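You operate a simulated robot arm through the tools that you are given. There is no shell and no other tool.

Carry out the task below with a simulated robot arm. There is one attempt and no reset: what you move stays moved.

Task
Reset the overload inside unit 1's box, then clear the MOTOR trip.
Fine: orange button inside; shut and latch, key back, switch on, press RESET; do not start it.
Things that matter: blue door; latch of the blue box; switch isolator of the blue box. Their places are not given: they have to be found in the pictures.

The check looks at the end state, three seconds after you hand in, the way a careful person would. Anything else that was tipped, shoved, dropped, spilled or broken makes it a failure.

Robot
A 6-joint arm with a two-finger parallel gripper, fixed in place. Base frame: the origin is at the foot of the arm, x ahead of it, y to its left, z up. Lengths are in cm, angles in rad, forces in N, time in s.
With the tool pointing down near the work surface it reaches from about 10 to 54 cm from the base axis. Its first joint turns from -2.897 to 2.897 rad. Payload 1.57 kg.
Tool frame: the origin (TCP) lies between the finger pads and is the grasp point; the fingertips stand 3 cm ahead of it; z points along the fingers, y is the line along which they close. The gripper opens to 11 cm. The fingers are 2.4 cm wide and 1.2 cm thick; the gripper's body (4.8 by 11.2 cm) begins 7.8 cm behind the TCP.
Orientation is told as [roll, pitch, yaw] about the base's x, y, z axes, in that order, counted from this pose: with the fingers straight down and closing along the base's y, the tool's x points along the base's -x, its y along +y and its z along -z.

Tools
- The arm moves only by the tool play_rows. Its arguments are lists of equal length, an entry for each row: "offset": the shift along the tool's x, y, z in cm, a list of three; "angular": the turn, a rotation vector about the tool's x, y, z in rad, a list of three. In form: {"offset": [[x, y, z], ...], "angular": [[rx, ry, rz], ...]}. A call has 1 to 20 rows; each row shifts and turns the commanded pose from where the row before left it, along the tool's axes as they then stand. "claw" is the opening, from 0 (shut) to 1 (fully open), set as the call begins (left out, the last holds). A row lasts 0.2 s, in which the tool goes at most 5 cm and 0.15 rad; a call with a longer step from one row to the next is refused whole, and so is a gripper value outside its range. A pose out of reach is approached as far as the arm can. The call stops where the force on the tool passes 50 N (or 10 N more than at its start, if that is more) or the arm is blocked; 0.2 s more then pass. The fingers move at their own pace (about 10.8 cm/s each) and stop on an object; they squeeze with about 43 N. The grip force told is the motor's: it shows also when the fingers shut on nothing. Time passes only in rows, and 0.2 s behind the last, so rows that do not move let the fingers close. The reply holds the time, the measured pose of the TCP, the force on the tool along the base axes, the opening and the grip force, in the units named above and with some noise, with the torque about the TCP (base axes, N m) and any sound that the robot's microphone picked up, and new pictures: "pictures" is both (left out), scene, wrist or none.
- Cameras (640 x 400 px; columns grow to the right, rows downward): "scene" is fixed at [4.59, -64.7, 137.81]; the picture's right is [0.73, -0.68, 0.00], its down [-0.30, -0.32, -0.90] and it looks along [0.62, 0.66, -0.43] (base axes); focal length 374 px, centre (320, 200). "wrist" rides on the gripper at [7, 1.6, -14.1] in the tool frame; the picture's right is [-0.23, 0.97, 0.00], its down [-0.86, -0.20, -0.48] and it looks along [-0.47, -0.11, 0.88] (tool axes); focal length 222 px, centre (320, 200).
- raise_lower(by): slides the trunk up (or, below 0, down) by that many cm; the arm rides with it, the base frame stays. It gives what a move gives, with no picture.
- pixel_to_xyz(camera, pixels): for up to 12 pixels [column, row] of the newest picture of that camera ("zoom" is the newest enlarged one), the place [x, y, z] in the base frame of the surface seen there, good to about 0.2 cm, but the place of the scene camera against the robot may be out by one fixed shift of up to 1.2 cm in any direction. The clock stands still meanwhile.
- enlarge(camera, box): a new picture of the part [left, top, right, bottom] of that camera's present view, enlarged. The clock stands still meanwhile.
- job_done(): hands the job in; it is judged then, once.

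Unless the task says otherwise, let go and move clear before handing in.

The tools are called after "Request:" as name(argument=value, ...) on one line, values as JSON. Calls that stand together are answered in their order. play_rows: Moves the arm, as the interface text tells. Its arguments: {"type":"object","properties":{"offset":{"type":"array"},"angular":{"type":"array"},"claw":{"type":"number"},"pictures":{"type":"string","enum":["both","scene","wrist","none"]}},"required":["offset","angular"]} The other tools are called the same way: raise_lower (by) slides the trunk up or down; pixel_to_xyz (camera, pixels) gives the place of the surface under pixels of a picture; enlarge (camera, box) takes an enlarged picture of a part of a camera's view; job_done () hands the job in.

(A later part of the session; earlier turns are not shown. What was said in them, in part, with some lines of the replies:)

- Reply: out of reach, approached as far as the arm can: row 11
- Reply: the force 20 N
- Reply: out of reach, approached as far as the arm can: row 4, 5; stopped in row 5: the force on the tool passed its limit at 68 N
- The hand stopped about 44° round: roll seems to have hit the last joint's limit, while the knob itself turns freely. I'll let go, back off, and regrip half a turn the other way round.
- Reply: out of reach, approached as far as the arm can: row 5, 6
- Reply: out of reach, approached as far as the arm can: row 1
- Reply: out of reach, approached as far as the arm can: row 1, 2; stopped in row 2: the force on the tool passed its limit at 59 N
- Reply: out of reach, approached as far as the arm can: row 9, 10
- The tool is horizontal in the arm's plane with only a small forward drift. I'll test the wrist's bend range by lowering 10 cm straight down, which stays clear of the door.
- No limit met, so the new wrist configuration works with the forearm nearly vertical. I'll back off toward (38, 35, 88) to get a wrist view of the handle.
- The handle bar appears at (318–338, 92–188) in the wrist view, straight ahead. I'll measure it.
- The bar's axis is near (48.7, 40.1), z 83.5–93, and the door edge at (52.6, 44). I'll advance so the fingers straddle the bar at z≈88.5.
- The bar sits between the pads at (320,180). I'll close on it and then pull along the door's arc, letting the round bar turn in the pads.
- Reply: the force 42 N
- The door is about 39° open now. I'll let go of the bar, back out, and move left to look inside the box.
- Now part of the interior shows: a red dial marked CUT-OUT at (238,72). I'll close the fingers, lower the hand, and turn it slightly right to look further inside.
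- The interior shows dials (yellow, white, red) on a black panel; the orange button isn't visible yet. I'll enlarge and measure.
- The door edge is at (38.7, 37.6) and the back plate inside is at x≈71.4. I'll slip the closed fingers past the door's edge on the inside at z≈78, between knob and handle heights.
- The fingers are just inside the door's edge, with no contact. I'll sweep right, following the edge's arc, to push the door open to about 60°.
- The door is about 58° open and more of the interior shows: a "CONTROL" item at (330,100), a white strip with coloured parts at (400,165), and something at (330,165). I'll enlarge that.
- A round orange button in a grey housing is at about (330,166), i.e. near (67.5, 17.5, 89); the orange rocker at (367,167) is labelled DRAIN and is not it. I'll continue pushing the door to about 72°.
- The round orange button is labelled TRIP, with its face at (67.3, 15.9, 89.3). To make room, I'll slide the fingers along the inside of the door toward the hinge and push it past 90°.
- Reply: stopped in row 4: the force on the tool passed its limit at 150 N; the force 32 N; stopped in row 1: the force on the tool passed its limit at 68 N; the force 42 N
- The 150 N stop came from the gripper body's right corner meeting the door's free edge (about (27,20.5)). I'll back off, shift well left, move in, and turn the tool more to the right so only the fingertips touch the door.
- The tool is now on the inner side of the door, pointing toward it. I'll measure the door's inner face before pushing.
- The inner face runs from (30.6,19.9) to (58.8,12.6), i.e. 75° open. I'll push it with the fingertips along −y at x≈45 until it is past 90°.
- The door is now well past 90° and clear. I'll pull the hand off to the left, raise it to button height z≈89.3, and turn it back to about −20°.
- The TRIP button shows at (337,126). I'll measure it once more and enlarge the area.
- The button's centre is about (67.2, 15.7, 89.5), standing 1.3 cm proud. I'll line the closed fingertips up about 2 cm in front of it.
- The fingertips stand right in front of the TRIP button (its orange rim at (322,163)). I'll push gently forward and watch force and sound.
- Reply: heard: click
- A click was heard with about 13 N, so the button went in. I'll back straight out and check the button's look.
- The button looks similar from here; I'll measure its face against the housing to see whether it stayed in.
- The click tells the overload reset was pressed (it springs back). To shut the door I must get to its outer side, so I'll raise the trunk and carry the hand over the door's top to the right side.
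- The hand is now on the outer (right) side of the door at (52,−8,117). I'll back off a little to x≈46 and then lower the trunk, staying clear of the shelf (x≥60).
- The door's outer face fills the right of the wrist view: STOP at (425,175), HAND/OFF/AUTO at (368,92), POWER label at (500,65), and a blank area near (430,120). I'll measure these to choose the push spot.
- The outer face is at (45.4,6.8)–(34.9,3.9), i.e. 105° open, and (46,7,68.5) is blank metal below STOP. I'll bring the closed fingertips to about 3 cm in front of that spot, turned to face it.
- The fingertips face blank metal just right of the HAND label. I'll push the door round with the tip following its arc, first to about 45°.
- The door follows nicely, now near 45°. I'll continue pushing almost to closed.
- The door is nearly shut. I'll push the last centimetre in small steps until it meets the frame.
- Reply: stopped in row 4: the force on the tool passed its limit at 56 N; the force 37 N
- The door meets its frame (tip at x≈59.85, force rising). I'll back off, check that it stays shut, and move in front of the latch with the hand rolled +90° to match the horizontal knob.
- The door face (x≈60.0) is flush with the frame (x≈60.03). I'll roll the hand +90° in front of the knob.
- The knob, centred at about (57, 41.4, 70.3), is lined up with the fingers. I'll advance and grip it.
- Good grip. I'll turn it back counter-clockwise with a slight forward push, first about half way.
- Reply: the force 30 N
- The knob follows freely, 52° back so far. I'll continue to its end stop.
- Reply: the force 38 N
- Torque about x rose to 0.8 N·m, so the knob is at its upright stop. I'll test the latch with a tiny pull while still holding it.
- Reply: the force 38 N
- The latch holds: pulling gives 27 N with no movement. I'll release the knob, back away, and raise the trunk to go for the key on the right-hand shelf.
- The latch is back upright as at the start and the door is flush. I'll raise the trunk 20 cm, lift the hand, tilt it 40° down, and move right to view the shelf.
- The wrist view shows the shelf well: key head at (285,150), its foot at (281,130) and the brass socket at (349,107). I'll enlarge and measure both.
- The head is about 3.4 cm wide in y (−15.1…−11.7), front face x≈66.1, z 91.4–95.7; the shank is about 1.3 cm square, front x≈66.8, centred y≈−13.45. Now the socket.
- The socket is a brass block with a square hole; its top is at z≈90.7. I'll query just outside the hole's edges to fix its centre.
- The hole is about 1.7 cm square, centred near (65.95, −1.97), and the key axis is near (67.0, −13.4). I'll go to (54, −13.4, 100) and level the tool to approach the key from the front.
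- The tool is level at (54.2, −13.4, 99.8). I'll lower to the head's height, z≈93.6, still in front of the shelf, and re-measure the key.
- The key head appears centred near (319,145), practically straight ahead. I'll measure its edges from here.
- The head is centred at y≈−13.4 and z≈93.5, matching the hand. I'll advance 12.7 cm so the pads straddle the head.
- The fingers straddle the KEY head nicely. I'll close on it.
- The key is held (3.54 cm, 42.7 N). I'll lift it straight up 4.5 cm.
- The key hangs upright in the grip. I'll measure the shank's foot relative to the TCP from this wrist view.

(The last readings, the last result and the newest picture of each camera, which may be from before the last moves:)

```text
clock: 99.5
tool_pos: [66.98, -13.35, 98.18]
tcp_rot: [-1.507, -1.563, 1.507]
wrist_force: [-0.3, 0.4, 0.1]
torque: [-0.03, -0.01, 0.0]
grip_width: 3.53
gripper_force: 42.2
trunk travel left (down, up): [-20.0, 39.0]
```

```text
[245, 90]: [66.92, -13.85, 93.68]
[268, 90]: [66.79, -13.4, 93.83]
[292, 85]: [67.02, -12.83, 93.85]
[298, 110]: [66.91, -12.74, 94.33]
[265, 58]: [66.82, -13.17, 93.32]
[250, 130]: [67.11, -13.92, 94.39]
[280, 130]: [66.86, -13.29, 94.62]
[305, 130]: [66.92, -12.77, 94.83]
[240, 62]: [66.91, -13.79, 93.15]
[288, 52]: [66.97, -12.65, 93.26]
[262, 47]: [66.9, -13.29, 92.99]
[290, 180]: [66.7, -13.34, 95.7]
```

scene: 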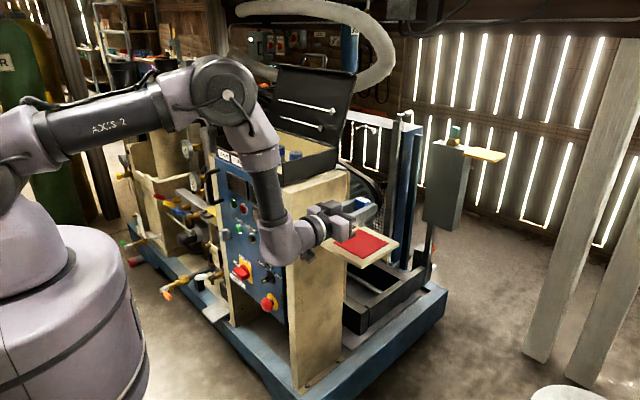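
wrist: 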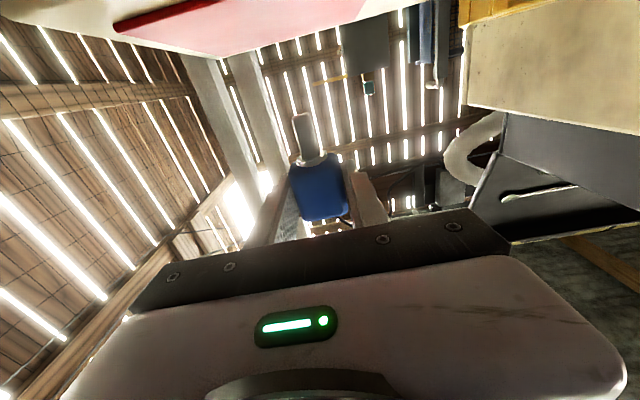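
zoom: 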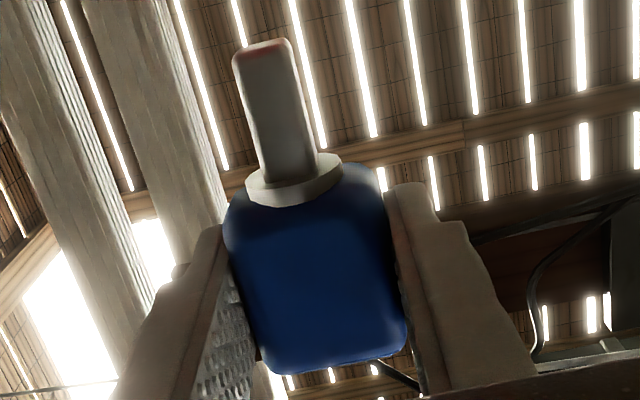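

Request:
enlarge(camera="wrist", box=[285, 105, 325, 145])

Request:
pixel_to_xyz(camera="zoom", pixels=[[230, 110], [225, 100], [220, 93], [215, 87], [210, 82], [205, 78], [240, 120], [250, 90], [200, 95], [270, 85], [180, 110], [240, 80]])

```text
10.00 times, centred on (305, 125) of wrist
```

zoom: 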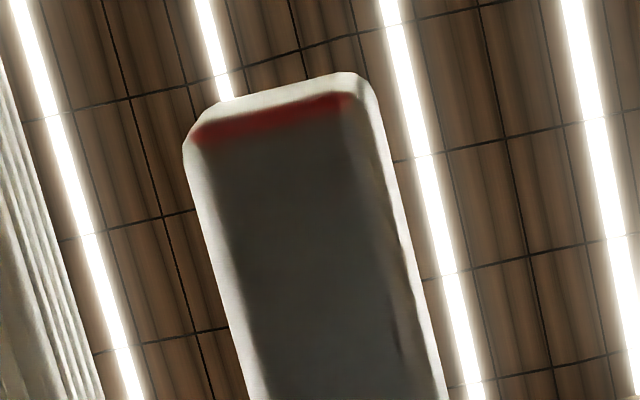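

```text
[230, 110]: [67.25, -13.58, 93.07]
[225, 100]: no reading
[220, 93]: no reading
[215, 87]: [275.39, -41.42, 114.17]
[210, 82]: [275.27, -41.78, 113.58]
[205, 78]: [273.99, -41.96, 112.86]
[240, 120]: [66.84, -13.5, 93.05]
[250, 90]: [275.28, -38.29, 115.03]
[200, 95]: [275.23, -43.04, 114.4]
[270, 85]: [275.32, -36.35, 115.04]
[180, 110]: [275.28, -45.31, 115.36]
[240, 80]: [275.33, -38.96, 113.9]
```

The shank is about 1.25 cm wide centred y≈−13.3, front x≈66.85, and its foot is 5.2 cm below the TCP. I'll carry it over the socket, keeping 2 cm of clearance.

Request:
play_rows(offset=[[0, 2.84, -0.37], [0, 2.84, -0.37], [0, 2.84, -0.37], [0, 2.84, -0.37], [0, 0, 0]], angular=[[0, 0, 0], [0, 0, 0], [0, 0, 0], [0, 0, 0], [0, 0, 0]], pictures="both")

Request:
enlarge(camera="scene", box=[295, 190, 355, 240])

Request:
enlarge(camera="wrist", box=[260, 70, 380, 200])

```text
clock: 100.7
tool_pos: [65.18, -2.09, 98.09]
tcp_rot: [-1.539, -1.562, 1.539]
wrist_force: [0.6, -0.6, -1.4]
torque: [0.01, 0.05, 0.02]
grip_width: 3.5
gripper_force: 42.6
trunk travel left (down, up): [-20.0, 39.0]
```

scene: 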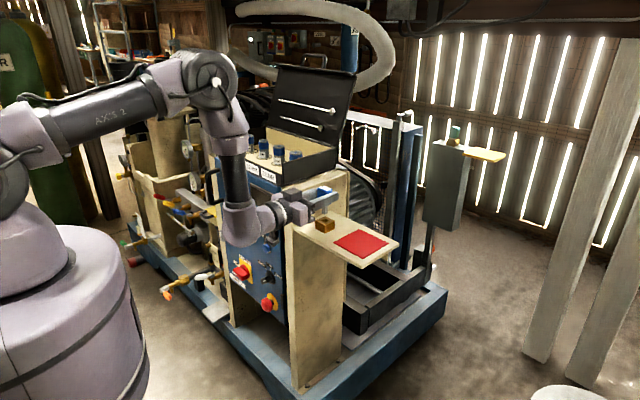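
wrist: 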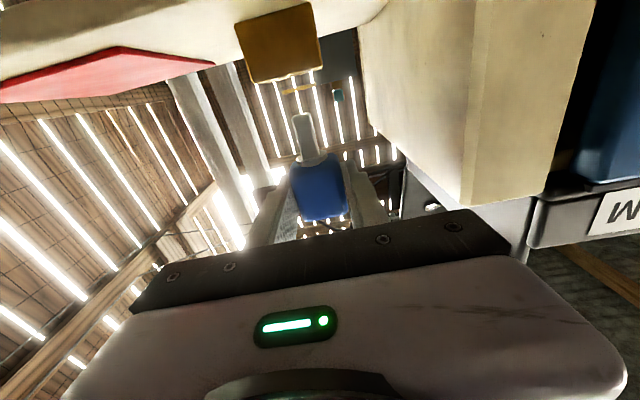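

```text
8.00 times, centred on (325, 215) of scene
```

zoom: 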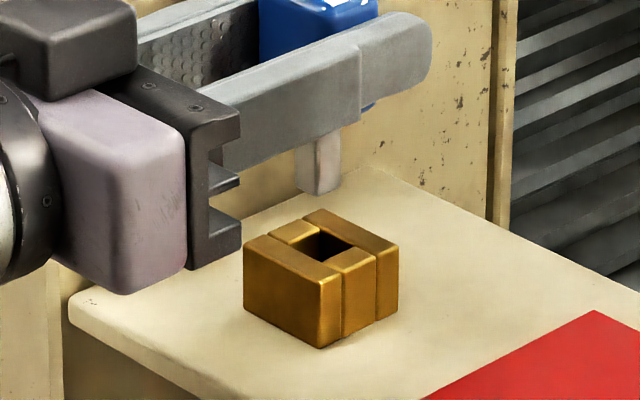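

```text
3.08 times, centred on (320, 135) of wrist
```

zoom: 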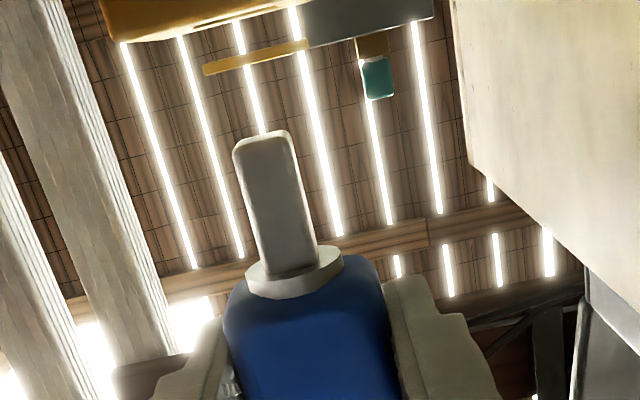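

The shank hangs over the hole: in the scene zoom its foot is at columns 297–341 and the hole at 285–352. I'll measure both with the same camera to check alignment.

Request:
pixel_to_xyz(camera="zoom", pixels=[[250, 100], [265, 140], [270, 170]])

Request:
enlarge(camera="scene", box=[312, 204, 347, 226])

Request:
pixel_to_xyz(camera="zoom", pixels=[[230, 120], [250, 130], [280, 140], [300, 140], [330, 140], [350, 130], [225, 290], [300, 245], [380, 290], [310, 340], [270, 265], [345, 265]])

```text
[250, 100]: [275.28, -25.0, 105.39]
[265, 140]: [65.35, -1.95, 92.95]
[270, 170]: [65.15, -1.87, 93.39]
```

```text
16.00 times, centred on (330, 215) of scene
```

zoom: 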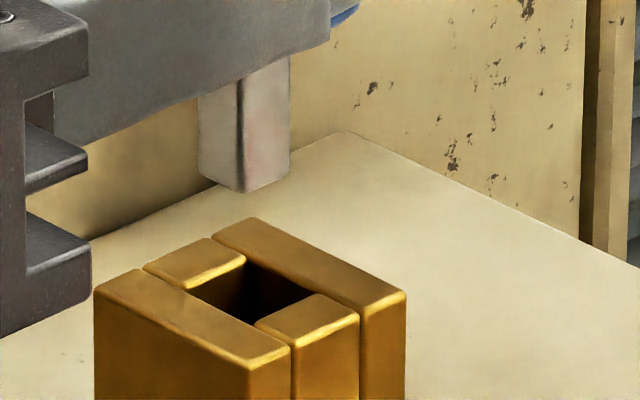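

```text
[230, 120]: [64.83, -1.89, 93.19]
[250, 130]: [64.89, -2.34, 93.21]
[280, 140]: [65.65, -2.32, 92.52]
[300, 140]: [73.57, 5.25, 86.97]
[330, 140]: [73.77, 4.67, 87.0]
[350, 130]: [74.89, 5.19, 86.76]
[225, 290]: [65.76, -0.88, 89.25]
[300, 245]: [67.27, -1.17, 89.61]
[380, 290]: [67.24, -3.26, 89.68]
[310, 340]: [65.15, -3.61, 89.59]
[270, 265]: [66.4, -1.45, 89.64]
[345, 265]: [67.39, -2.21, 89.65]
```

Shank foot (centre col 244) and hole (centre col 251) differ by only about 0.12 cm toward picture right; the other direction matches. I'll make that small correction and lower to just above the hole.

Request:
play_rows(offset=[[0, -0.08, 0.09], [0.6, 0, 0], [0.6, 0, 0], [0.5, 0, 0], [0, 0, 0]], angular=[[0, 0, 0], [0, 0, 0], [0, 0, 0], [0, 0, 0], [0, 0, 0]], pictures="scene")

Request:
enlarge(camera="scene", box=[312, 204, 347, 226])

```text
clock: 101.9
tool_pos: [65.49, -2.27, 96.43]
tcp_rot: [-1.544, -1.564, 1.543]
wrist_force: [-0.6, 0.0, -0.1]
torque: [0.03, -0.01, 0.01]
grip_width: 3.52
gripper_force: 42.6
trunk travel left (down, up): [-20.0, 39.0]
```

scene: 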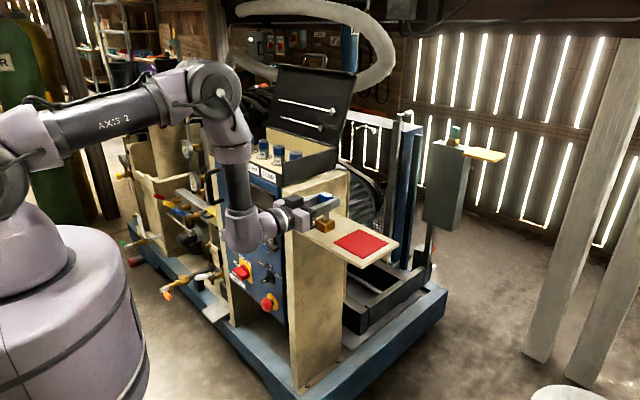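

```text
16.00 times, centred on (330, 215) of scene
```

zoom: 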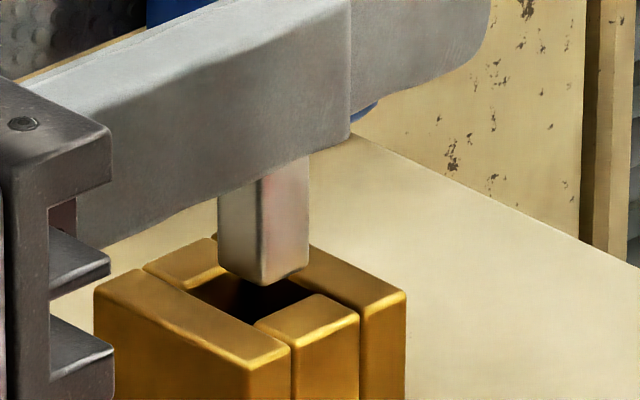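

After the step the shank's centre column is about 264 versus the hole's 251, so I need about 0.2 cm back toward picture left. I'll nudge and re-check.

Request:
play_rows(offset=[[0, 0.15, -0.16], [0, 0, 0], [0, 0, 0]], angular=[[0, 0, 0], [0, 0, 0], [0, 0, 0]], pictures="scene")

Request:
enlarge(camera="scene", box=[312, 204, 347, 226])

```text
clock: 102.7
tool_pos: [65.32, -2.17, 96.35]
tcp_rot: [-1.553, -1.563, 1.551]
wrist_force: [-0.4, 0.6, 0.0]
torque: [-0.04, 0.04, 0.0]
grip_width: 3.51
gripper_force: 42.2
trunk travel left (down, up): [-20.0, 39.0]
```

scene: 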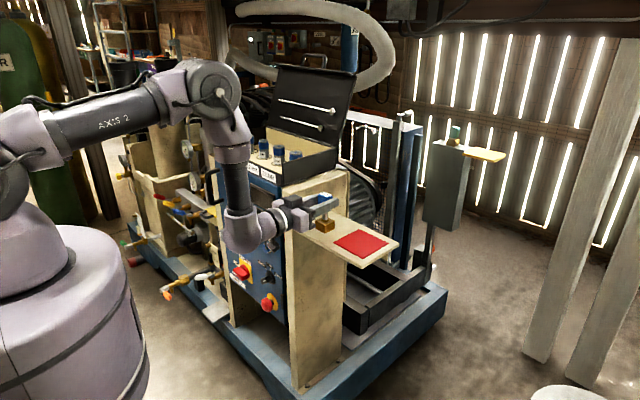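

```text
16.00 times, centred on (330, 215) of scene
```

zoom: 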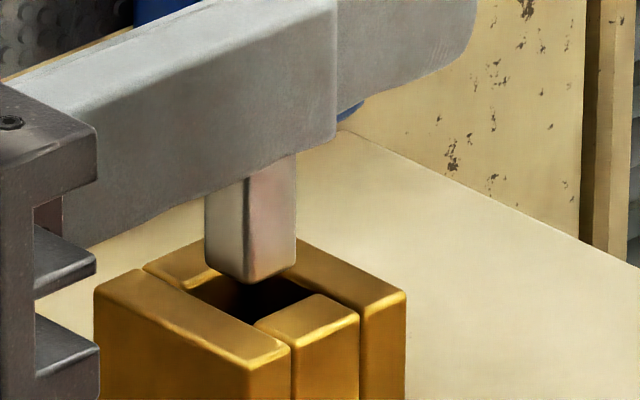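

The shank's centre column is now 250, on the hole's centre 251. I'll lower it slowly into the hole.

Request:
play_rows(offset=[[0.3, 0, 0], [0.3, 0, 0], [0.3, 0, 0], [0.3, 0, 0]], angular=[[0, 0, 0], [0, 0, 0], [0, 0, 0], [0, 0, 0]], pictures="scene")

Request:
enlarge(camera="scene", box=[312, 204, 347, 226])

```text
clock: 103.7
tool_pos: [65.19, -1.98, 95.24]
tcp_rot: [-1.532, -1.564, 1.534]
wrist_force: [0.0, -0.1, -0.1]
torque: [-0.01, 0.05, -0.01]
grip_width: 3.53
gripper_force: 42.4
trunk travel left (down, up): [-20.0, 39.0]
```

scene: 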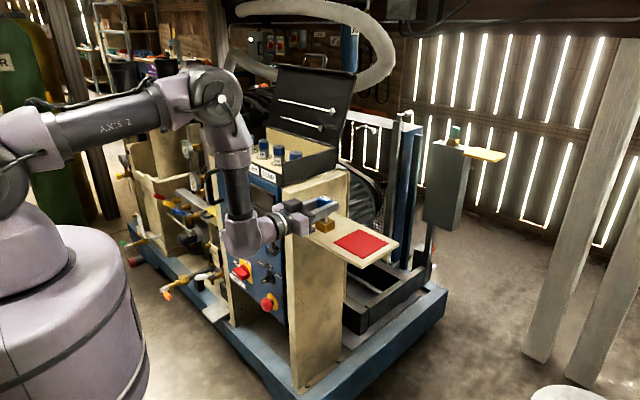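

```text
16.00 times, centred on (330, 215) of scene
```

zoom: 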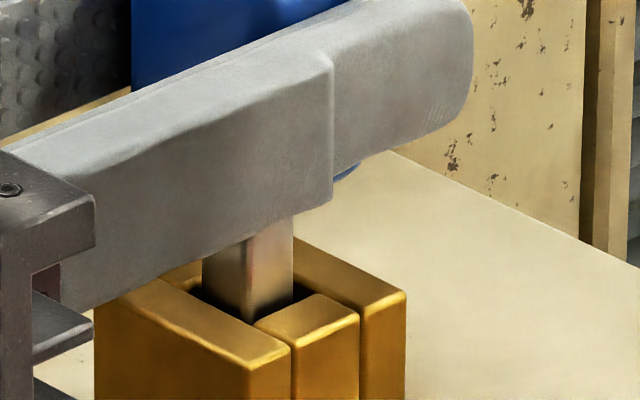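

The shank has entered the hole with no force. I'll continue down in small steps until it seats.

Request:
play_rows(offset=[[0.3, 0, 0], [0.3, 0, 0], [0.3, 0, 0], [0.3, 0, 0], [0.2, 0, 0]], angular=[[0, 0, 0], [0, 0, 0], [0, 0, 0], [0, 0, 0], [0, 0, 0]], pictures="none")

Request:
play_rows(offset=[[0.15, 0, 0], [0.15, 0, 0], [0.1, 0, 0]], angular=[[0, 0, 0], [0, 0, 0], [0, 0, 0]], pictures="scene")

Request:
enlarge(camera="scene", box=[312, 204, 347, 226])

```text
clock: 104.9
tool_pos: [65.32, -2.01, 93.89]
tcp_rot: [-1.547, -1.565, 1.546]
wrist_force: [-0.2, -0.1, -0.8]
torque: [-0.03, 0.02, 0.0]
grip_width: 3.52
gripper_force: 42.3
trunk travel left (down, up): [-20.0, 39.0]
```

```text
clock: 105.7
tool_pos: [65.28, -2.03, 93.51]
tcp_rot: [-1.596, -1.563, 1.597]
wrist_force: [0.1, 0.1, -1.5]
torque: [0.03, -0.03, -0.02]
grip_width: 3.52
gripper_force: 42.4
trunk travel left (down, up): [-20.0, 39.0]
```

scene: 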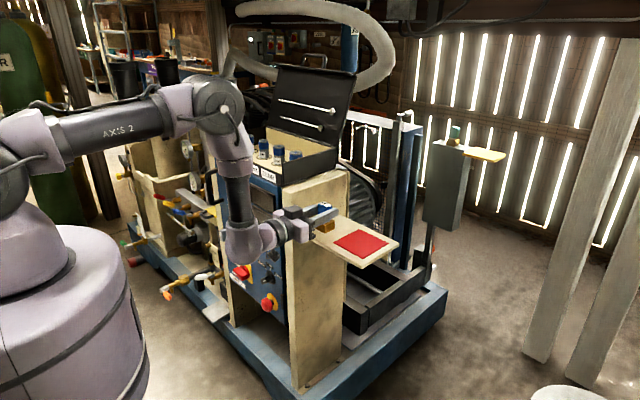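

```text
16.00 times, centred on (330, 215) of scene
```

zoom: 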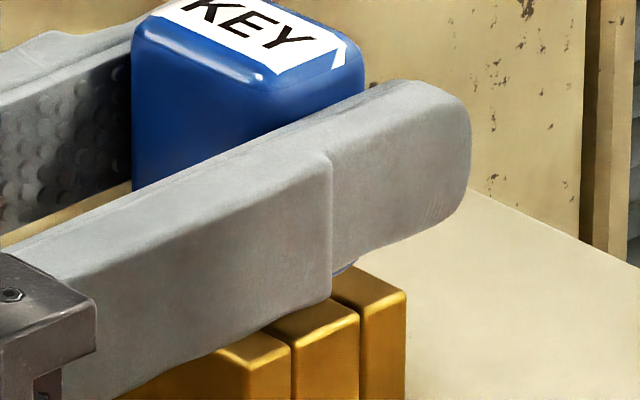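

Foot height is about 88.3, nearly at the shelf. A few more tiny steps to feel the seat.

Request:
play_rows(offset=[[0.1, 0, 0], [0.1, 0, 0], [0.1, 0, 0], [0.1, 0, 0]], angular=[[0, 0, 0], [0, 0, 0], [0, 0, 0], [0, 0, 0]], pictures="none")

```text
clock: 106.7
tool_pos: [65.35, -1.9, 93.33]
tcp_rot: [-2.235, -1.561, 2.237]
wrist_force: [4.6, 0.2, 26.4]
torque: [0.08, -0.35, 0.01]
grip_width: 3.53
gripper_force: 42.2
trunk travel left (down, up): [-20.0, 39.0]
```

The upward 26 N shows it has seated at TCP z=93.33. I'll ease up slightly, open the fingers and withdraw straight back.

Request:
play_rows(offset=[[-0.15, 0, 0], [0, 0, 0], [0, 0, 0], [0, 0, 0]], angular=[[0, 0, 0], [0, 0, 0], [0, 0, 0], [0, 0, 0]], claw=0.46, pictures="both")

Request:
enlarge(camera="scene", box=[290, 180, 370, 240])

```text
clock: 107.7
tool_pos: [65.34, -2.18, 93.22]
tcp_rot: [-1.548, -1.565, 1.55]
wrist_force: [-0.2, 0.6, -0.1]
torque: [-0.01, 0.02, -0.03]
grip_width: 5.06
gripper_force: 0.0
trunk travel left (down, up): [-20.0, 39.0]
```

scene: 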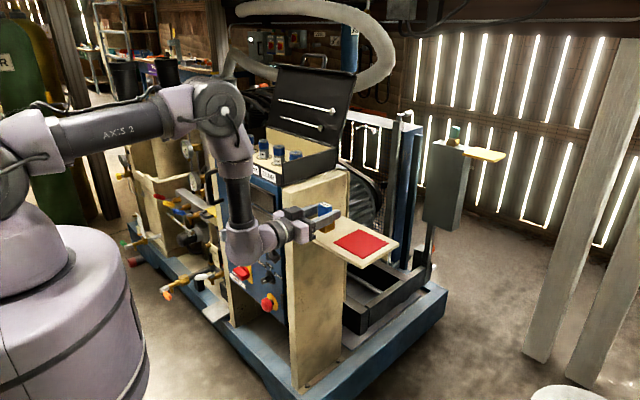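
wrist: 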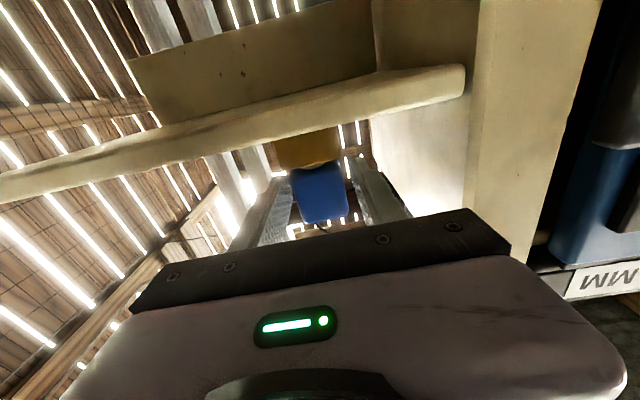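

```text
6.67 times, centred on (330, 210) of scene
```

zoom: 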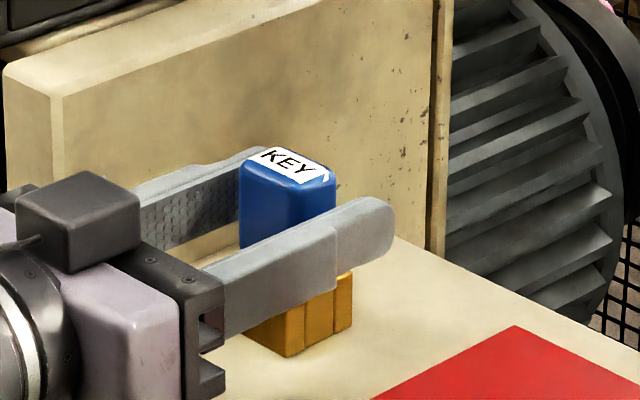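

The key stands in the socket between open fingers. I'll withdraw straight back 11 cm.

Request:
play_rows(offset=[[0, 0, -1.5], [0, 0, -2], [0, 0, -2.5], [0, 0, -2.5], [0, 0, -2.5]], angular=[[0, 0, 0], [0, 0, 0], [0, 0, 0], [0, 0, 0], [0, 0, 0]], pictures="both")

Request:
enlarge(camera="scene", box=[290, 180, 370, 240])

```text
clock: 108.9
tool_pos: [54.27, -2.1, 93.23]
tcp_rot: [-1.558, -1.565, 1.559]
wrist_force: [0.0, 0.5, -1.3]
torque: [0.02, -0.01, 0.0]
grip_width: 5.08
gripper_force: 0.0
trunk travel left (down, up): [-20.0, 39.0]
```

scene: 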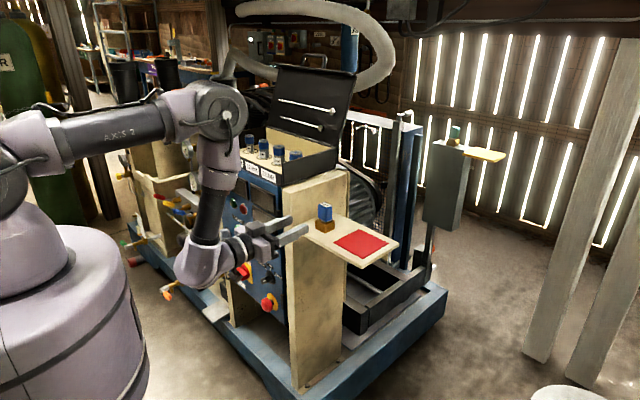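
wrist: 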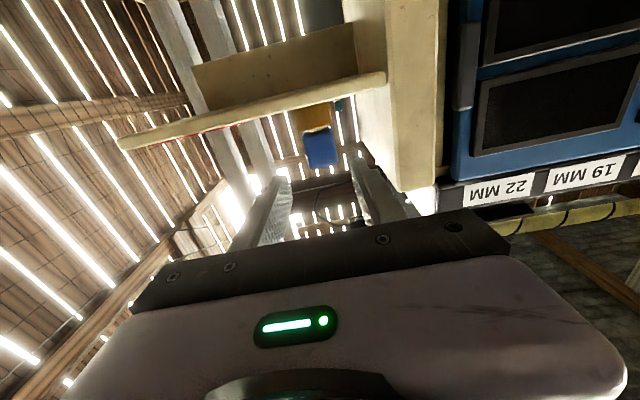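

```text
6.67 times, centred on (330, 210) of scene
```

zoom: 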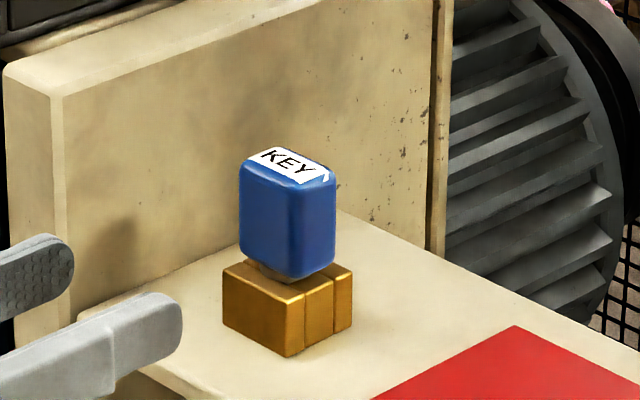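

The key sits squarely in the brass socket, just like the green key on the other unit. Next I'll move in front of the red isolator: left along the panel with retreat, then trunk down.

Request:
play_rows(offset=[[0, 4.28, -1.07], [0, 4.28, -1.07], [0, 4.28, -1.07], [0, 4.28, -1.07], [0, 4.2, -0.75], [0, 4.2, -0.75], [0, 4.2, -0.75], [0, 4.2, -0.75]], angular=[[0, 0, 0], [0, 0, 0], [0, 0, 0], [0, 0, 0], [0, 0, 0], [0, 0, 0], [0, 0, 0], [0, 0, 0]], pictures="none")

Request:
raise_lower(by=-20)

Request:
play_rows(offset=[[3, 0, 0], [3, 0, 0], [3, 0, 0], [2, 0, 0]], angular=[[0, 0, 0], [0, 0, 0], [0, 0, 0], [0, 0, 0]], claw=0.5)

```text
clock: 110.7
tool_pos: [46.99, 31.89, 92.99]
tcp_rot: [-1.529, -1.562, 1.529]
wrist_force: [-0.6, 0.0, -0.1]
torque: [-0.01, 0.04, 0.0]
grip_width: 5.05
gripper_force: 0.0
trunk travel left (down, up): [-20.0, 39.0]
```

```text
clock: 112.9
tool_pos: [47.0, 31.83, 73.06]
tcp_rot: [-1.578, -1.563, 1.578]
wrist_force: [0.4, -0.1, 1.0]
torque: [0.0, 0.02, 0.03]
grip_width: 5.06
gripper_force: 0.1
trunk travel left (down, up): [0.0, 59.0]
```

```text
clock: 113.9
tool_pos: [47.34, 31.92, 61.9]
tcp_rot: [-1.518, -1.564, 1.517]
wrist_force: [-0.1, 0.5, 0.1]
torque: [-0.03, 0.0, -0.02]
grip_width: 5.49
gripper_force: 0.1
trunk travel left (down, up): [0.0, 59.0]
```

scene: 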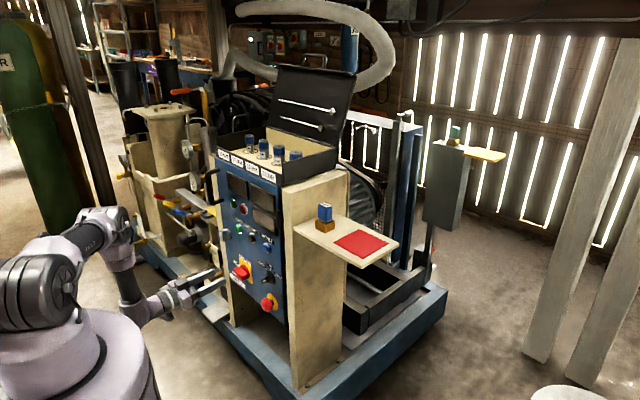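
wrist: 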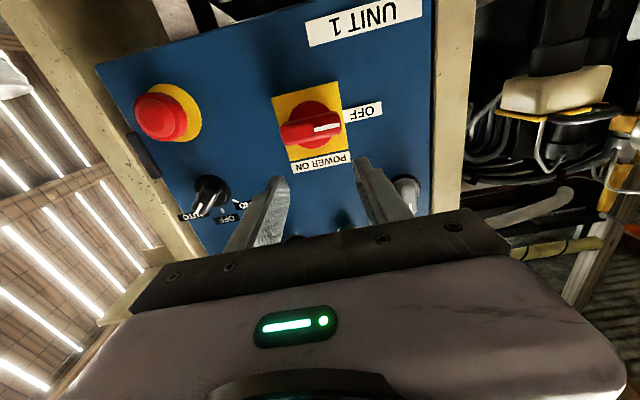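

The isolator is at (311,128), its mark pointing to OFF. I'll enlarge and measure it before rolling the hand.

Request:
enlarge(camera="wrist", box=[265, 75, 385, 180])

Request:
pixel_to_xyz(camera="zoom", pixels=[[180, 215], [220, 210], [260, 205], [300, 200], [335, 190], [250, 185], [255, 225], [255, 250], [240, 130], [310, 260], [280, 180], [180, 260]])

```text
3.81 times, centred on (325, 128) of wrist
```

zoom: 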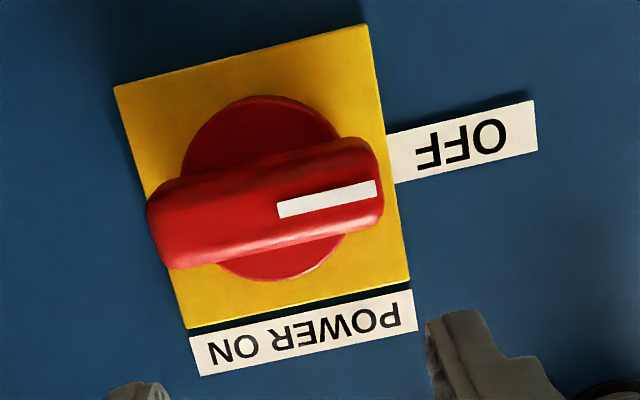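

```text
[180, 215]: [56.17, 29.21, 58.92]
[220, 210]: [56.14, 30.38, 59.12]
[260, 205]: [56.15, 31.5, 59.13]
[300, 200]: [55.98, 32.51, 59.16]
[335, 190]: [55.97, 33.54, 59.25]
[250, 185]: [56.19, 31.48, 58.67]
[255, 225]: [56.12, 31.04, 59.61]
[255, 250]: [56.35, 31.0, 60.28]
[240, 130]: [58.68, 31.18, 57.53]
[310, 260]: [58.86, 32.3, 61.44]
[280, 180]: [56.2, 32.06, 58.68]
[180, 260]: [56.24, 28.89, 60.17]
```

The bar's centre is about (y 31.55, z 59.35), front face x≈56.15 and base x≈58.7. I'll centre on it and roll the hand −90° so the fingers are above and below the bar.

Request:
play_rows(offset=[[2.5, -0.35, 0], [0, 0, 0], [0, 0, 0], [0, 0, 0], [0, 0, 0], [0, 0, 0], [0, 0, 0], [0, 0, 0], [0, 0, 0], [0, 0, 0], [0, 0, 0], [0, 0, 0]], angular=[[0, 0, 0], [0, 0, -0.1428], [0, 0, -0.1428], [0, 0, -0.1428], [0, 0, -0.1428], [0, 0, -0.1428], [0, 0, -0.1428], [0, 0, -0.1428], [0, 0, -0.1428], [0, 0, -0.1428], [0, 0, -0.1428], [0, 0, -0.1428]], pictures="wrist")

Request:
enlarge(camera="wrist", box=[260, 90, 380, 195])

```text
clock: 116.5
tool_pos: [47.14, 31.38, 59.6]
tcp_rot: [-1.569, 0.009, 1.57]
wrist_force: [-0.9, -0.2, 0.2]
torque: [-0.03, 0.01, 0.0]
grip_width: 5.52
gripper_force: 0.0
trunk travel left (down, up): [0.0, 59.0]
```

wrist: 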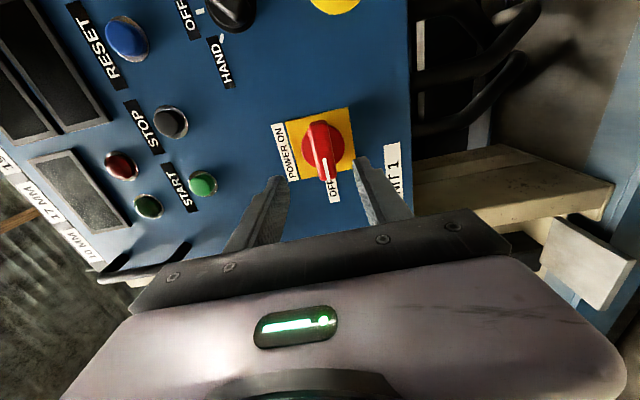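

```text
3.81 times, centred on (320, 142) of wrist
```

zoom: 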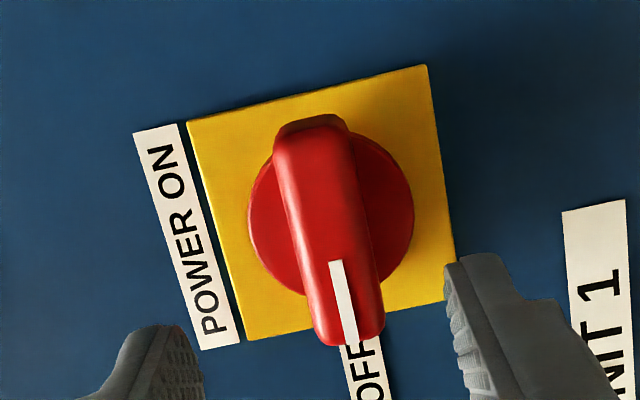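

Request:
pixel_to_xyz(camera="zoom", pixels=[[310, 140], [350, 320], [325, 220], [295, 200], [350, 215], [300, 230], [360, 260], [330, 240]])

```text
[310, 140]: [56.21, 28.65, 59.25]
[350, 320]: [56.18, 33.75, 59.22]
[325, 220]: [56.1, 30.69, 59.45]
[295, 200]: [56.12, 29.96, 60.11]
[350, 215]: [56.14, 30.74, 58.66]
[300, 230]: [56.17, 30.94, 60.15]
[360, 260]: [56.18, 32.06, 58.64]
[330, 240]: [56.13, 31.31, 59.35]
```

The bar is centred at (31.4, 59.35). I'll advance to x≈55.2 with a 0.2 cm drop and close.

Request:
play_rows(offset=[[0, 0.2, 2.5], [0, 0, 2.5], [0, 0, 2], [0, 0, 1.0], [0, 0, 0]], angular=[[0, 0, 0], [0, 0, 0], [0, 0, 0], [0, 0, 0], [0, 0, 0]], pictures="none")

Request:
play_rows(offset=[[0, 0, 0], [0, 0, 0], [0, 0, 0]], angular=[[0, 0, 0], [0, 0, 0], [0, 0, 0]], claw=0, pictures="wrist")

```text
clock: 117.7
tool_pos: [55.05, 31.37, 59.48]
tcp_rot: [-1.571, 0.007, 1.571]
wrist_force: [-0.8, 0.2, 0.1]
torque: [-0.01, 0.0, 0.04]
grip_width: 5.51
gripper_force: 0.1
trunk travel left (down, up): [0.0, 59.0]
```

```text
clock: 118.5
tool_pos: [54.99, 31.35, 59.24]
tcp_rot: [-1.568, 0.007, 1.571]
wrist_force: [-3.6, 1.3, -25.3]
torque: [0.74, -0.06, 0.08]
grip_width: 2.17
gripper_force: 35.2
trunk travel left (down, up): [0.0, 59.0]
```

wrist: 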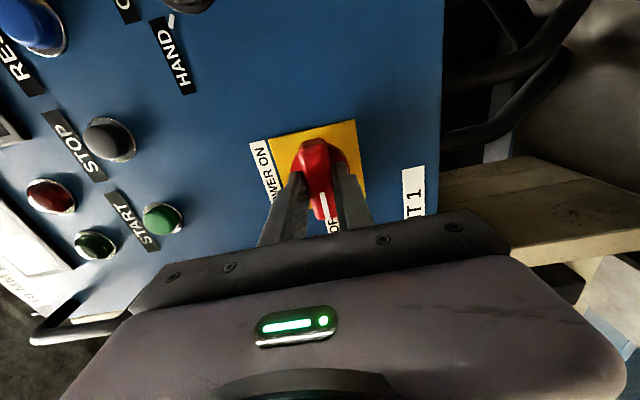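

The bar is gripped (2.17 cm) with a −25 N vertical load; I'll shift 0.2 cm down to relieve it and begin turning clockwise toward POWER ON.

Request:
play_rows(offset=[[0, 0.2, 0], [0, 0, 0], [0, 0, 0], [0, 0, 0], [0, 0, 0], [0, 0, 0]], angular=[[0, 0, 0], [0, 0, 0.12], [0, 0, 0.12], [0, 0, 0.12], [0, 0, 0.12], [0, 0, 0.12]], pictures="wrist")

```text
clock: 119.9
tool_pos: [55.25, 31.57, 59.26]
tcp_rot: [-1.572, -0.597, 1.571]
wrist_force: [-8.9, -3.8, -7.2]
torque: [-0.04, 0.57, -0.83]
grip_width: 2.19
gripper_force: 34.4
trunk travel left (down, up): [0.0, 59.0]
```

wrist: 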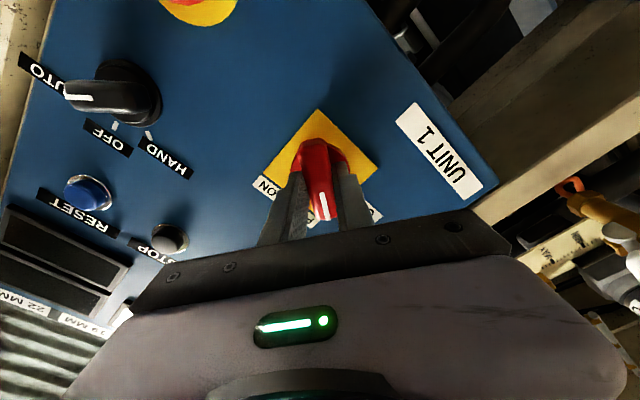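

The isolator turns freely (about 34° so far, low torque). I'll continue to the POWER ON position.

Request:
play_rows(offset=[[0, 0, 0], [0, 0, 0], [0, 0, 0], [0, 0, 0], [0, 0, 0], [0, 0, 0], [0, 0, 0], [0, 0, 0]], angular=[[0, 0, 0.13], [0, 0, 0.13], [0, 0, 0.13], [0, 0, 0.13], [0, 0, 0.13], [0, 0, 0.13], [0, 0, 0.13], [0, 0, 0.05]], pictures="wrist")

```text
clock: 121.7
tool_pos: [55.0, 31.35, 59.09]
tcp_rot: [-1.581, -1.555, 1.583]
wrist_force: [12.9, -0.7, 1.3]
torque: [0.01, -0.35, 0.38]
grip_width: 2.18
gripper_force: 34.7
trunk travel left (down, up): [0.0, 59.0]
```

wrist: 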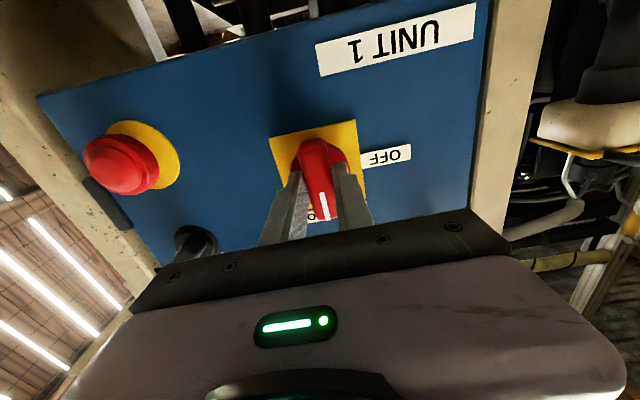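

It's at about 89°. I'll turn a little more to feel the end stop.

Request:
play_rows(offset=[[0, 0, 0], [0, 0, 0]], angular=[[0, 0, 0.05], [0, 0, 0.04]], pictures="none")

```text
clock: 122.3
tool_pos: [55.03, 31.5, 59.15]
tcp_rot: [1.565, -1.498, -1.563]
wrist_force: [7.0, 4.7, -0.1]
torque: [-1.22, 0.31, 0.53]
grip_width: 2.35
gripper_force: 35.7
trunk travel left (down, up): [0.0, 59.0]
```

The −1.2 N·m torque marks the ON stop. I'll open the fingers, back away and look at the panel.

Request:
play_rows(offset=[[0, 0, 0], [0, 0, 0], [0, 0, 0], [0, 0, -2], [0, 0, -3], [0, 0, -3], [0, 0, 0]], angular=[[0, 0, 0], [0, 0, 0], [0, 0, 0], [0, 0, 0], [0, 0, 0], [0, 0, 0], [0, 0, 0]], claw=0.5, pictures="both")

Request:
enlarge(camera="scene", box=[205, 150, 305, 320])

Request:
enlarge(camera="wrist", box=[180, 60, 420, 220])

```text
clock: 123.9
tool_pos: [46.92, 31.29, 58.98]
tcp_rot: [1.57, -1.498, -1.572]
wrist_force: [0.1, -0.7, -0.6]
torque: [0.01, -0.04, 0.01]
grip_width: 5.48
gripper_force: 0.0
trunk travel left (down, up): [0.0, 59.0]
```

scene: 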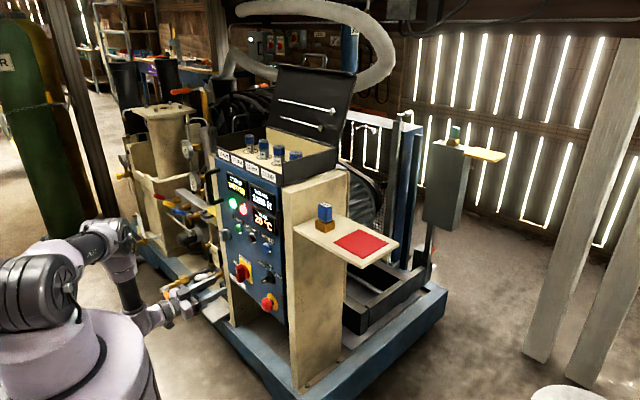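
wrist: 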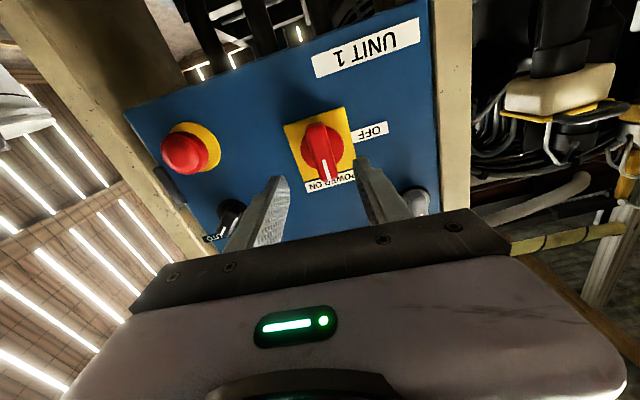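

```text
2.35 times, centred on (255, 235) of scene
```

zoom: 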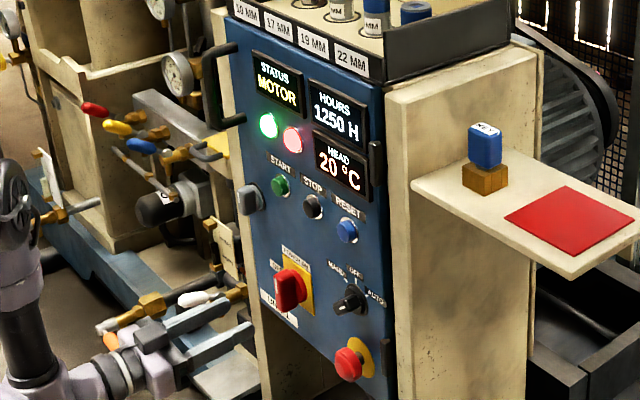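

```text
2.50 times, centred on (300, 140) of wrist
```

zoom: 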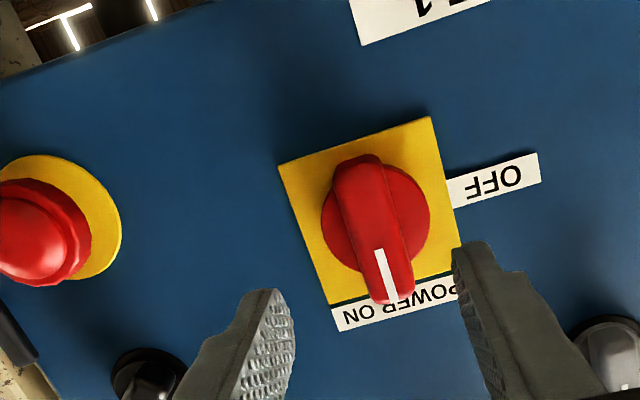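

Power is on: STATUS reads MOTOR, with green and red lamps lit. I'll close the fingers and go in front of the blue RESET button near (58.7, 17.5, 75.5).

Request:
play_rows(offset=[[0, 0, 0], [-3.3, -2.76, 0.5], [-3.3, -2.76, 0.5], [-3.3, -2.76, 0.5], [-3.3, -2.76, 0.5], [-3.3, -2.76, 0.5]], angular=[[0, 0, -0.073], [0, 0, 0], [0, 0, 0], [0, 0, 0], [0, 0, 0], [0, 0, 0]], claw=0, pictures="both")

Request:
enlarge(camera="wrist", box=[240, 70, 420, 200])

```text
clock: 125.3
tool_pos: [49.72, 17.49, 75.83]
tcp_rot: [-1.123, -1.572, 1.124]
wrist_force: [0.1, 0.7, -0.4]
torque: [0.01, 0.01, 0.01]
grip_width: 0.02
gripper_force: 20.8
trunk travel left (down, up): [0.0, 59.0]
```

scene: 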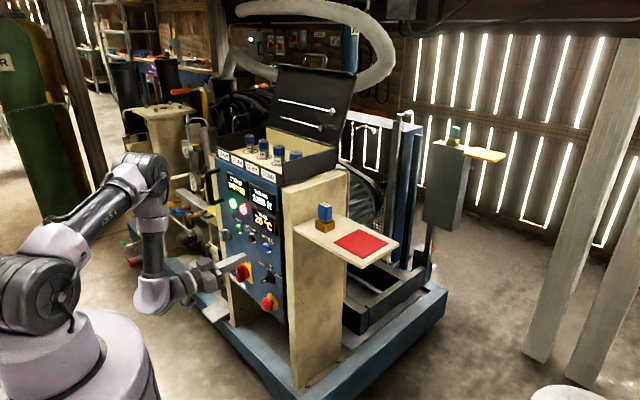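
wrist: 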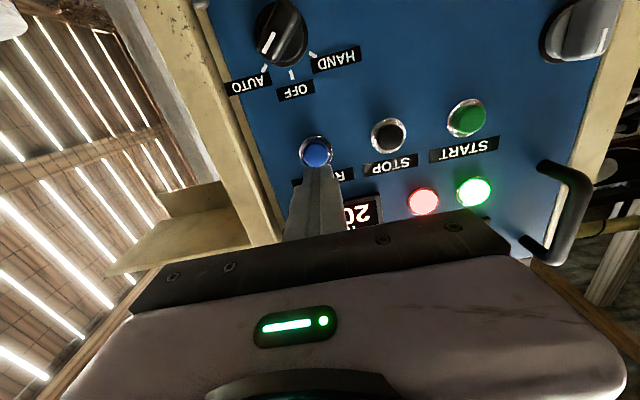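

```text
3.08 times, centred on (330, 135) of wrist
```

zoom: 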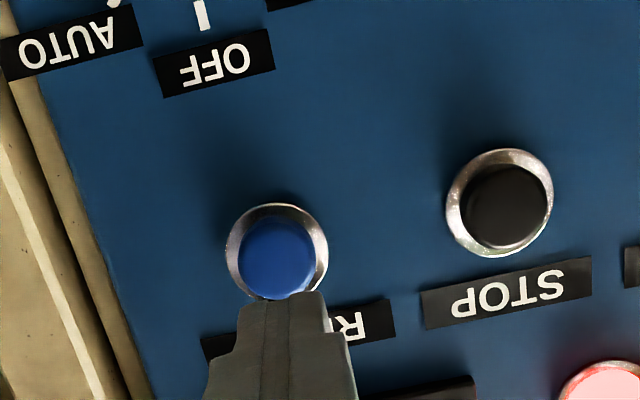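

Request:
pixel_to_xyz(camera="zoom", pixels=[[275, 255], [260, 255], [295, 255], [275, 230], [275, 280], [240, 250], [322, 250], [508, 205]])

```text
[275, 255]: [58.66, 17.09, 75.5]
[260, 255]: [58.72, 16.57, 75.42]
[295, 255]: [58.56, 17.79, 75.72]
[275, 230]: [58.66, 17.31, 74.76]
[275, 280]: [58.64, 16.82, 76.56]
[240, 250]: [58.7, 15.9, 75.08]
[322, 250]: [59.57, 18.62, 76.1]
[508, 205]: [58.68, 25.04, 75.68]
```

RESET's centre is at (58.65, 17.1, 75.5). I'll centre on it and approach to just short of contact.

Request:
play_rows(offset=[[0.3, -0.35, 1.5], [0, 0, 2], [0, 0, 1.5], [0, 0, 0.4], [0, 0, 0]], angular=[[0, 0, 0], [0, 0, 0], [0, 0, 0], [0, 0, 0], [0, 0, 0]], pictures="wrist")

```text
clock: 126.5
tool_pos: [54.97, 17.19, 75.24]
tcp_rot: [1.819, -1.57, -1.819]
wrist_force: [0.3, 0.0, 0.6]
torque: [0.02, -0.04, -0.03]
grip_width: 0.0
gripper_force: 21.4
trunk travel left (down, up): [0.0, 59.0]
```

wrist: 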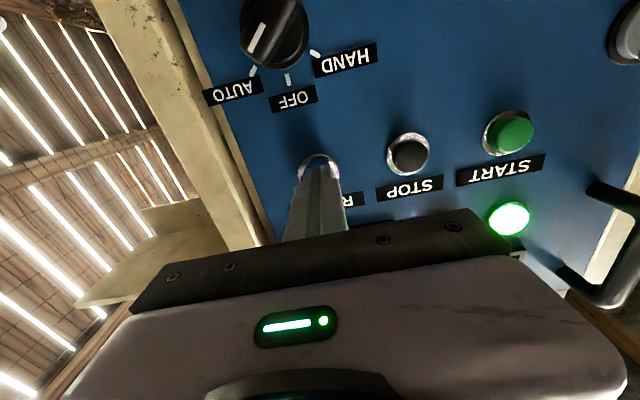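

The tip is about 0.7 cm from RESET and well centred. I'll press in small steps and listen.

Request:
play_rows(offset=[[0, 0, 0.4], [0, 0, 0.3], [0, 0, 0.3], [0, 0, 0.2]], angular=[[0, 0, 0], [0, 0, 0], [0, 0, 0], [0, 0, 0]], pictures="scene")

Request:
enlarge(camera="scene", box=[205, 150, 305, 320])

```text
clock: 127.5
tool_pos: [56.07, 17.27, 75.32]
tcp_rot: [0.856, -1.57, -0.857]
wrist_force: [-2.8, 1.0, -1.7]
torque: [0.0, 0.02, 0.05]
grip_width: 0.0
gripper_force: 21.4
trunk travel left (down, up): [0.0, 59.0]
heard: click
```

scene: 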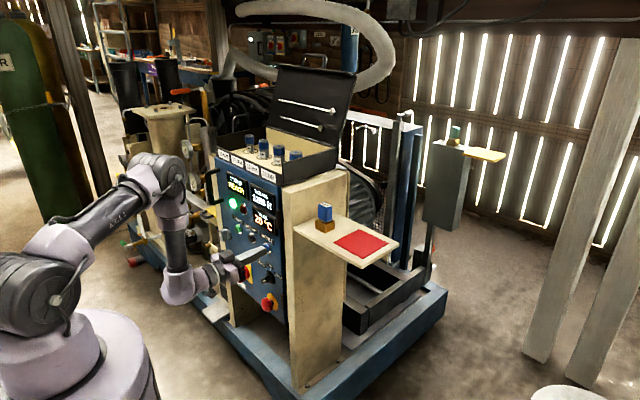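

```text
2.35 times, centred on (255, 235) of scene
```

zoom: 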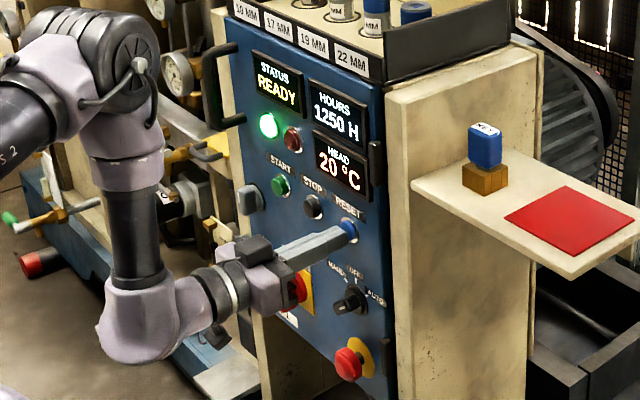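

A click, and STATUS now reads READY with the red lamp out. I'll withdraw the hand straight back and check everything.

Request:
play_rows(offset=[[0, 0, -1.5], [0, 0, -2.5], [0, 0, -2.5], [0, 3, -1], [0, 3, -1], [0, 3, -1]], angular=[[0, 0, 0], [0, 0, 0], [0, 0, 0], [0, 0, 0], [0, 0, 0], [0, 0, 0]], pictures="both")

Request:
enlarge(camera="scene", box=[205, 150, 305, 320])

Request:
enlarge(camera="scene", box=[290, 180, 410, 270])

Request:
enlarge(camera="wrist", box=[150, 0, 500, 220])

```text
clock: 128.9
tool_pos: [46.55, 26.34, 75.24]
tcp_rot: [1.564, -1.57, -1.563]
wrist_force: [1.8, -0.4, 0.0]
torque: [0.04, -0.03, 0.03]
grip_width: 0.01
gripper_force: 21.4
trunk travel left (down, up): [0.0, 59.0]
```

scene: 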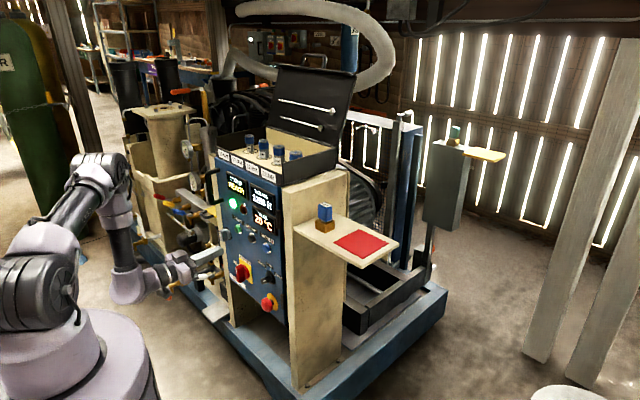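
wrist: 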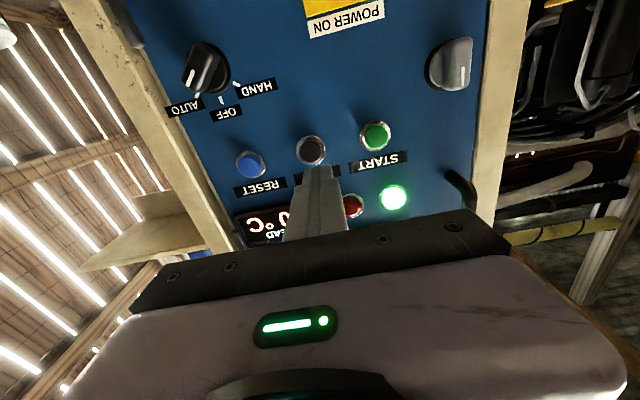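

```text
2.35 times, centred on (255, 235) of scene
```

zoom: 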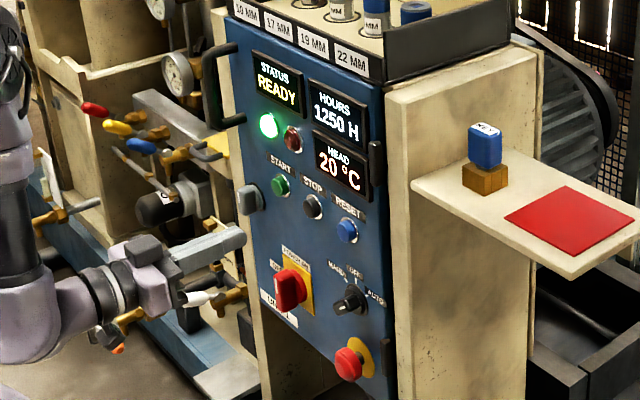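

```text
4.44 times, centred on (350, 225) of scene
```

zoom: 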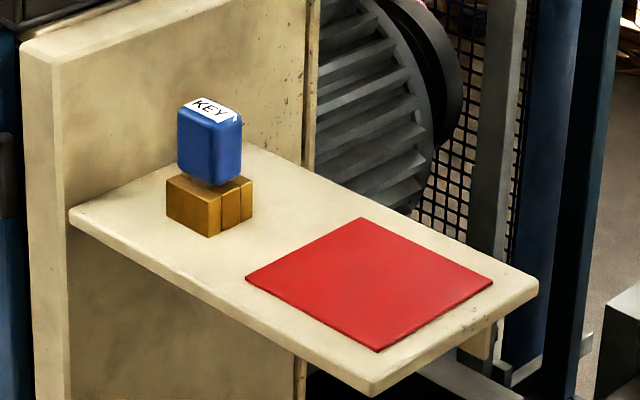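

```text
1.82 times, centred on (325, 110) of wrist
```

zoom: 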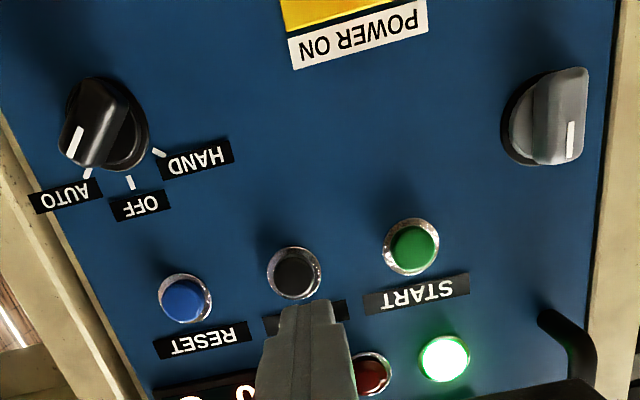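

STATUS reads READY with the red lamp out. The latch is upright, the isolator is on POWER ON, the key is in its socket, START was not touched, and the hand is clear. Handing in.

Request:
job_done()

```text
The job is handed in.
```

The overload inside unit 1's box is reset and the MOTOR trip is cleared. The panel went from STATUS MOTOR to STATUS READY, and the red lamp is out.

- **Overload:** I opened the blue door and pressed the round orange button marked TRIP. It clicked and sprang back.
- **Door and latch:** The door is shut flush with its frame and the latch knob is upright again. A light pull on the latch did not move the door.
- **Key:** It was standing on the red patch, so I took "key back" to mean the brass socket on the shelf. It is seated there now, the same way as the green key on the other unit.
- **Power:** The isolator is at POWER ON, and I pressed RESET once, with a click.
- **Not started:** I never pressed START, and the HAND/OFF/AUTO switch is still on AUTO as I found it.

While swinging the door open, the gripper bumped its free edge, and the arm stopped itself at 150 N. The door still swung, shut and latched normally afterwards. I saw nothing else knocked or moved.
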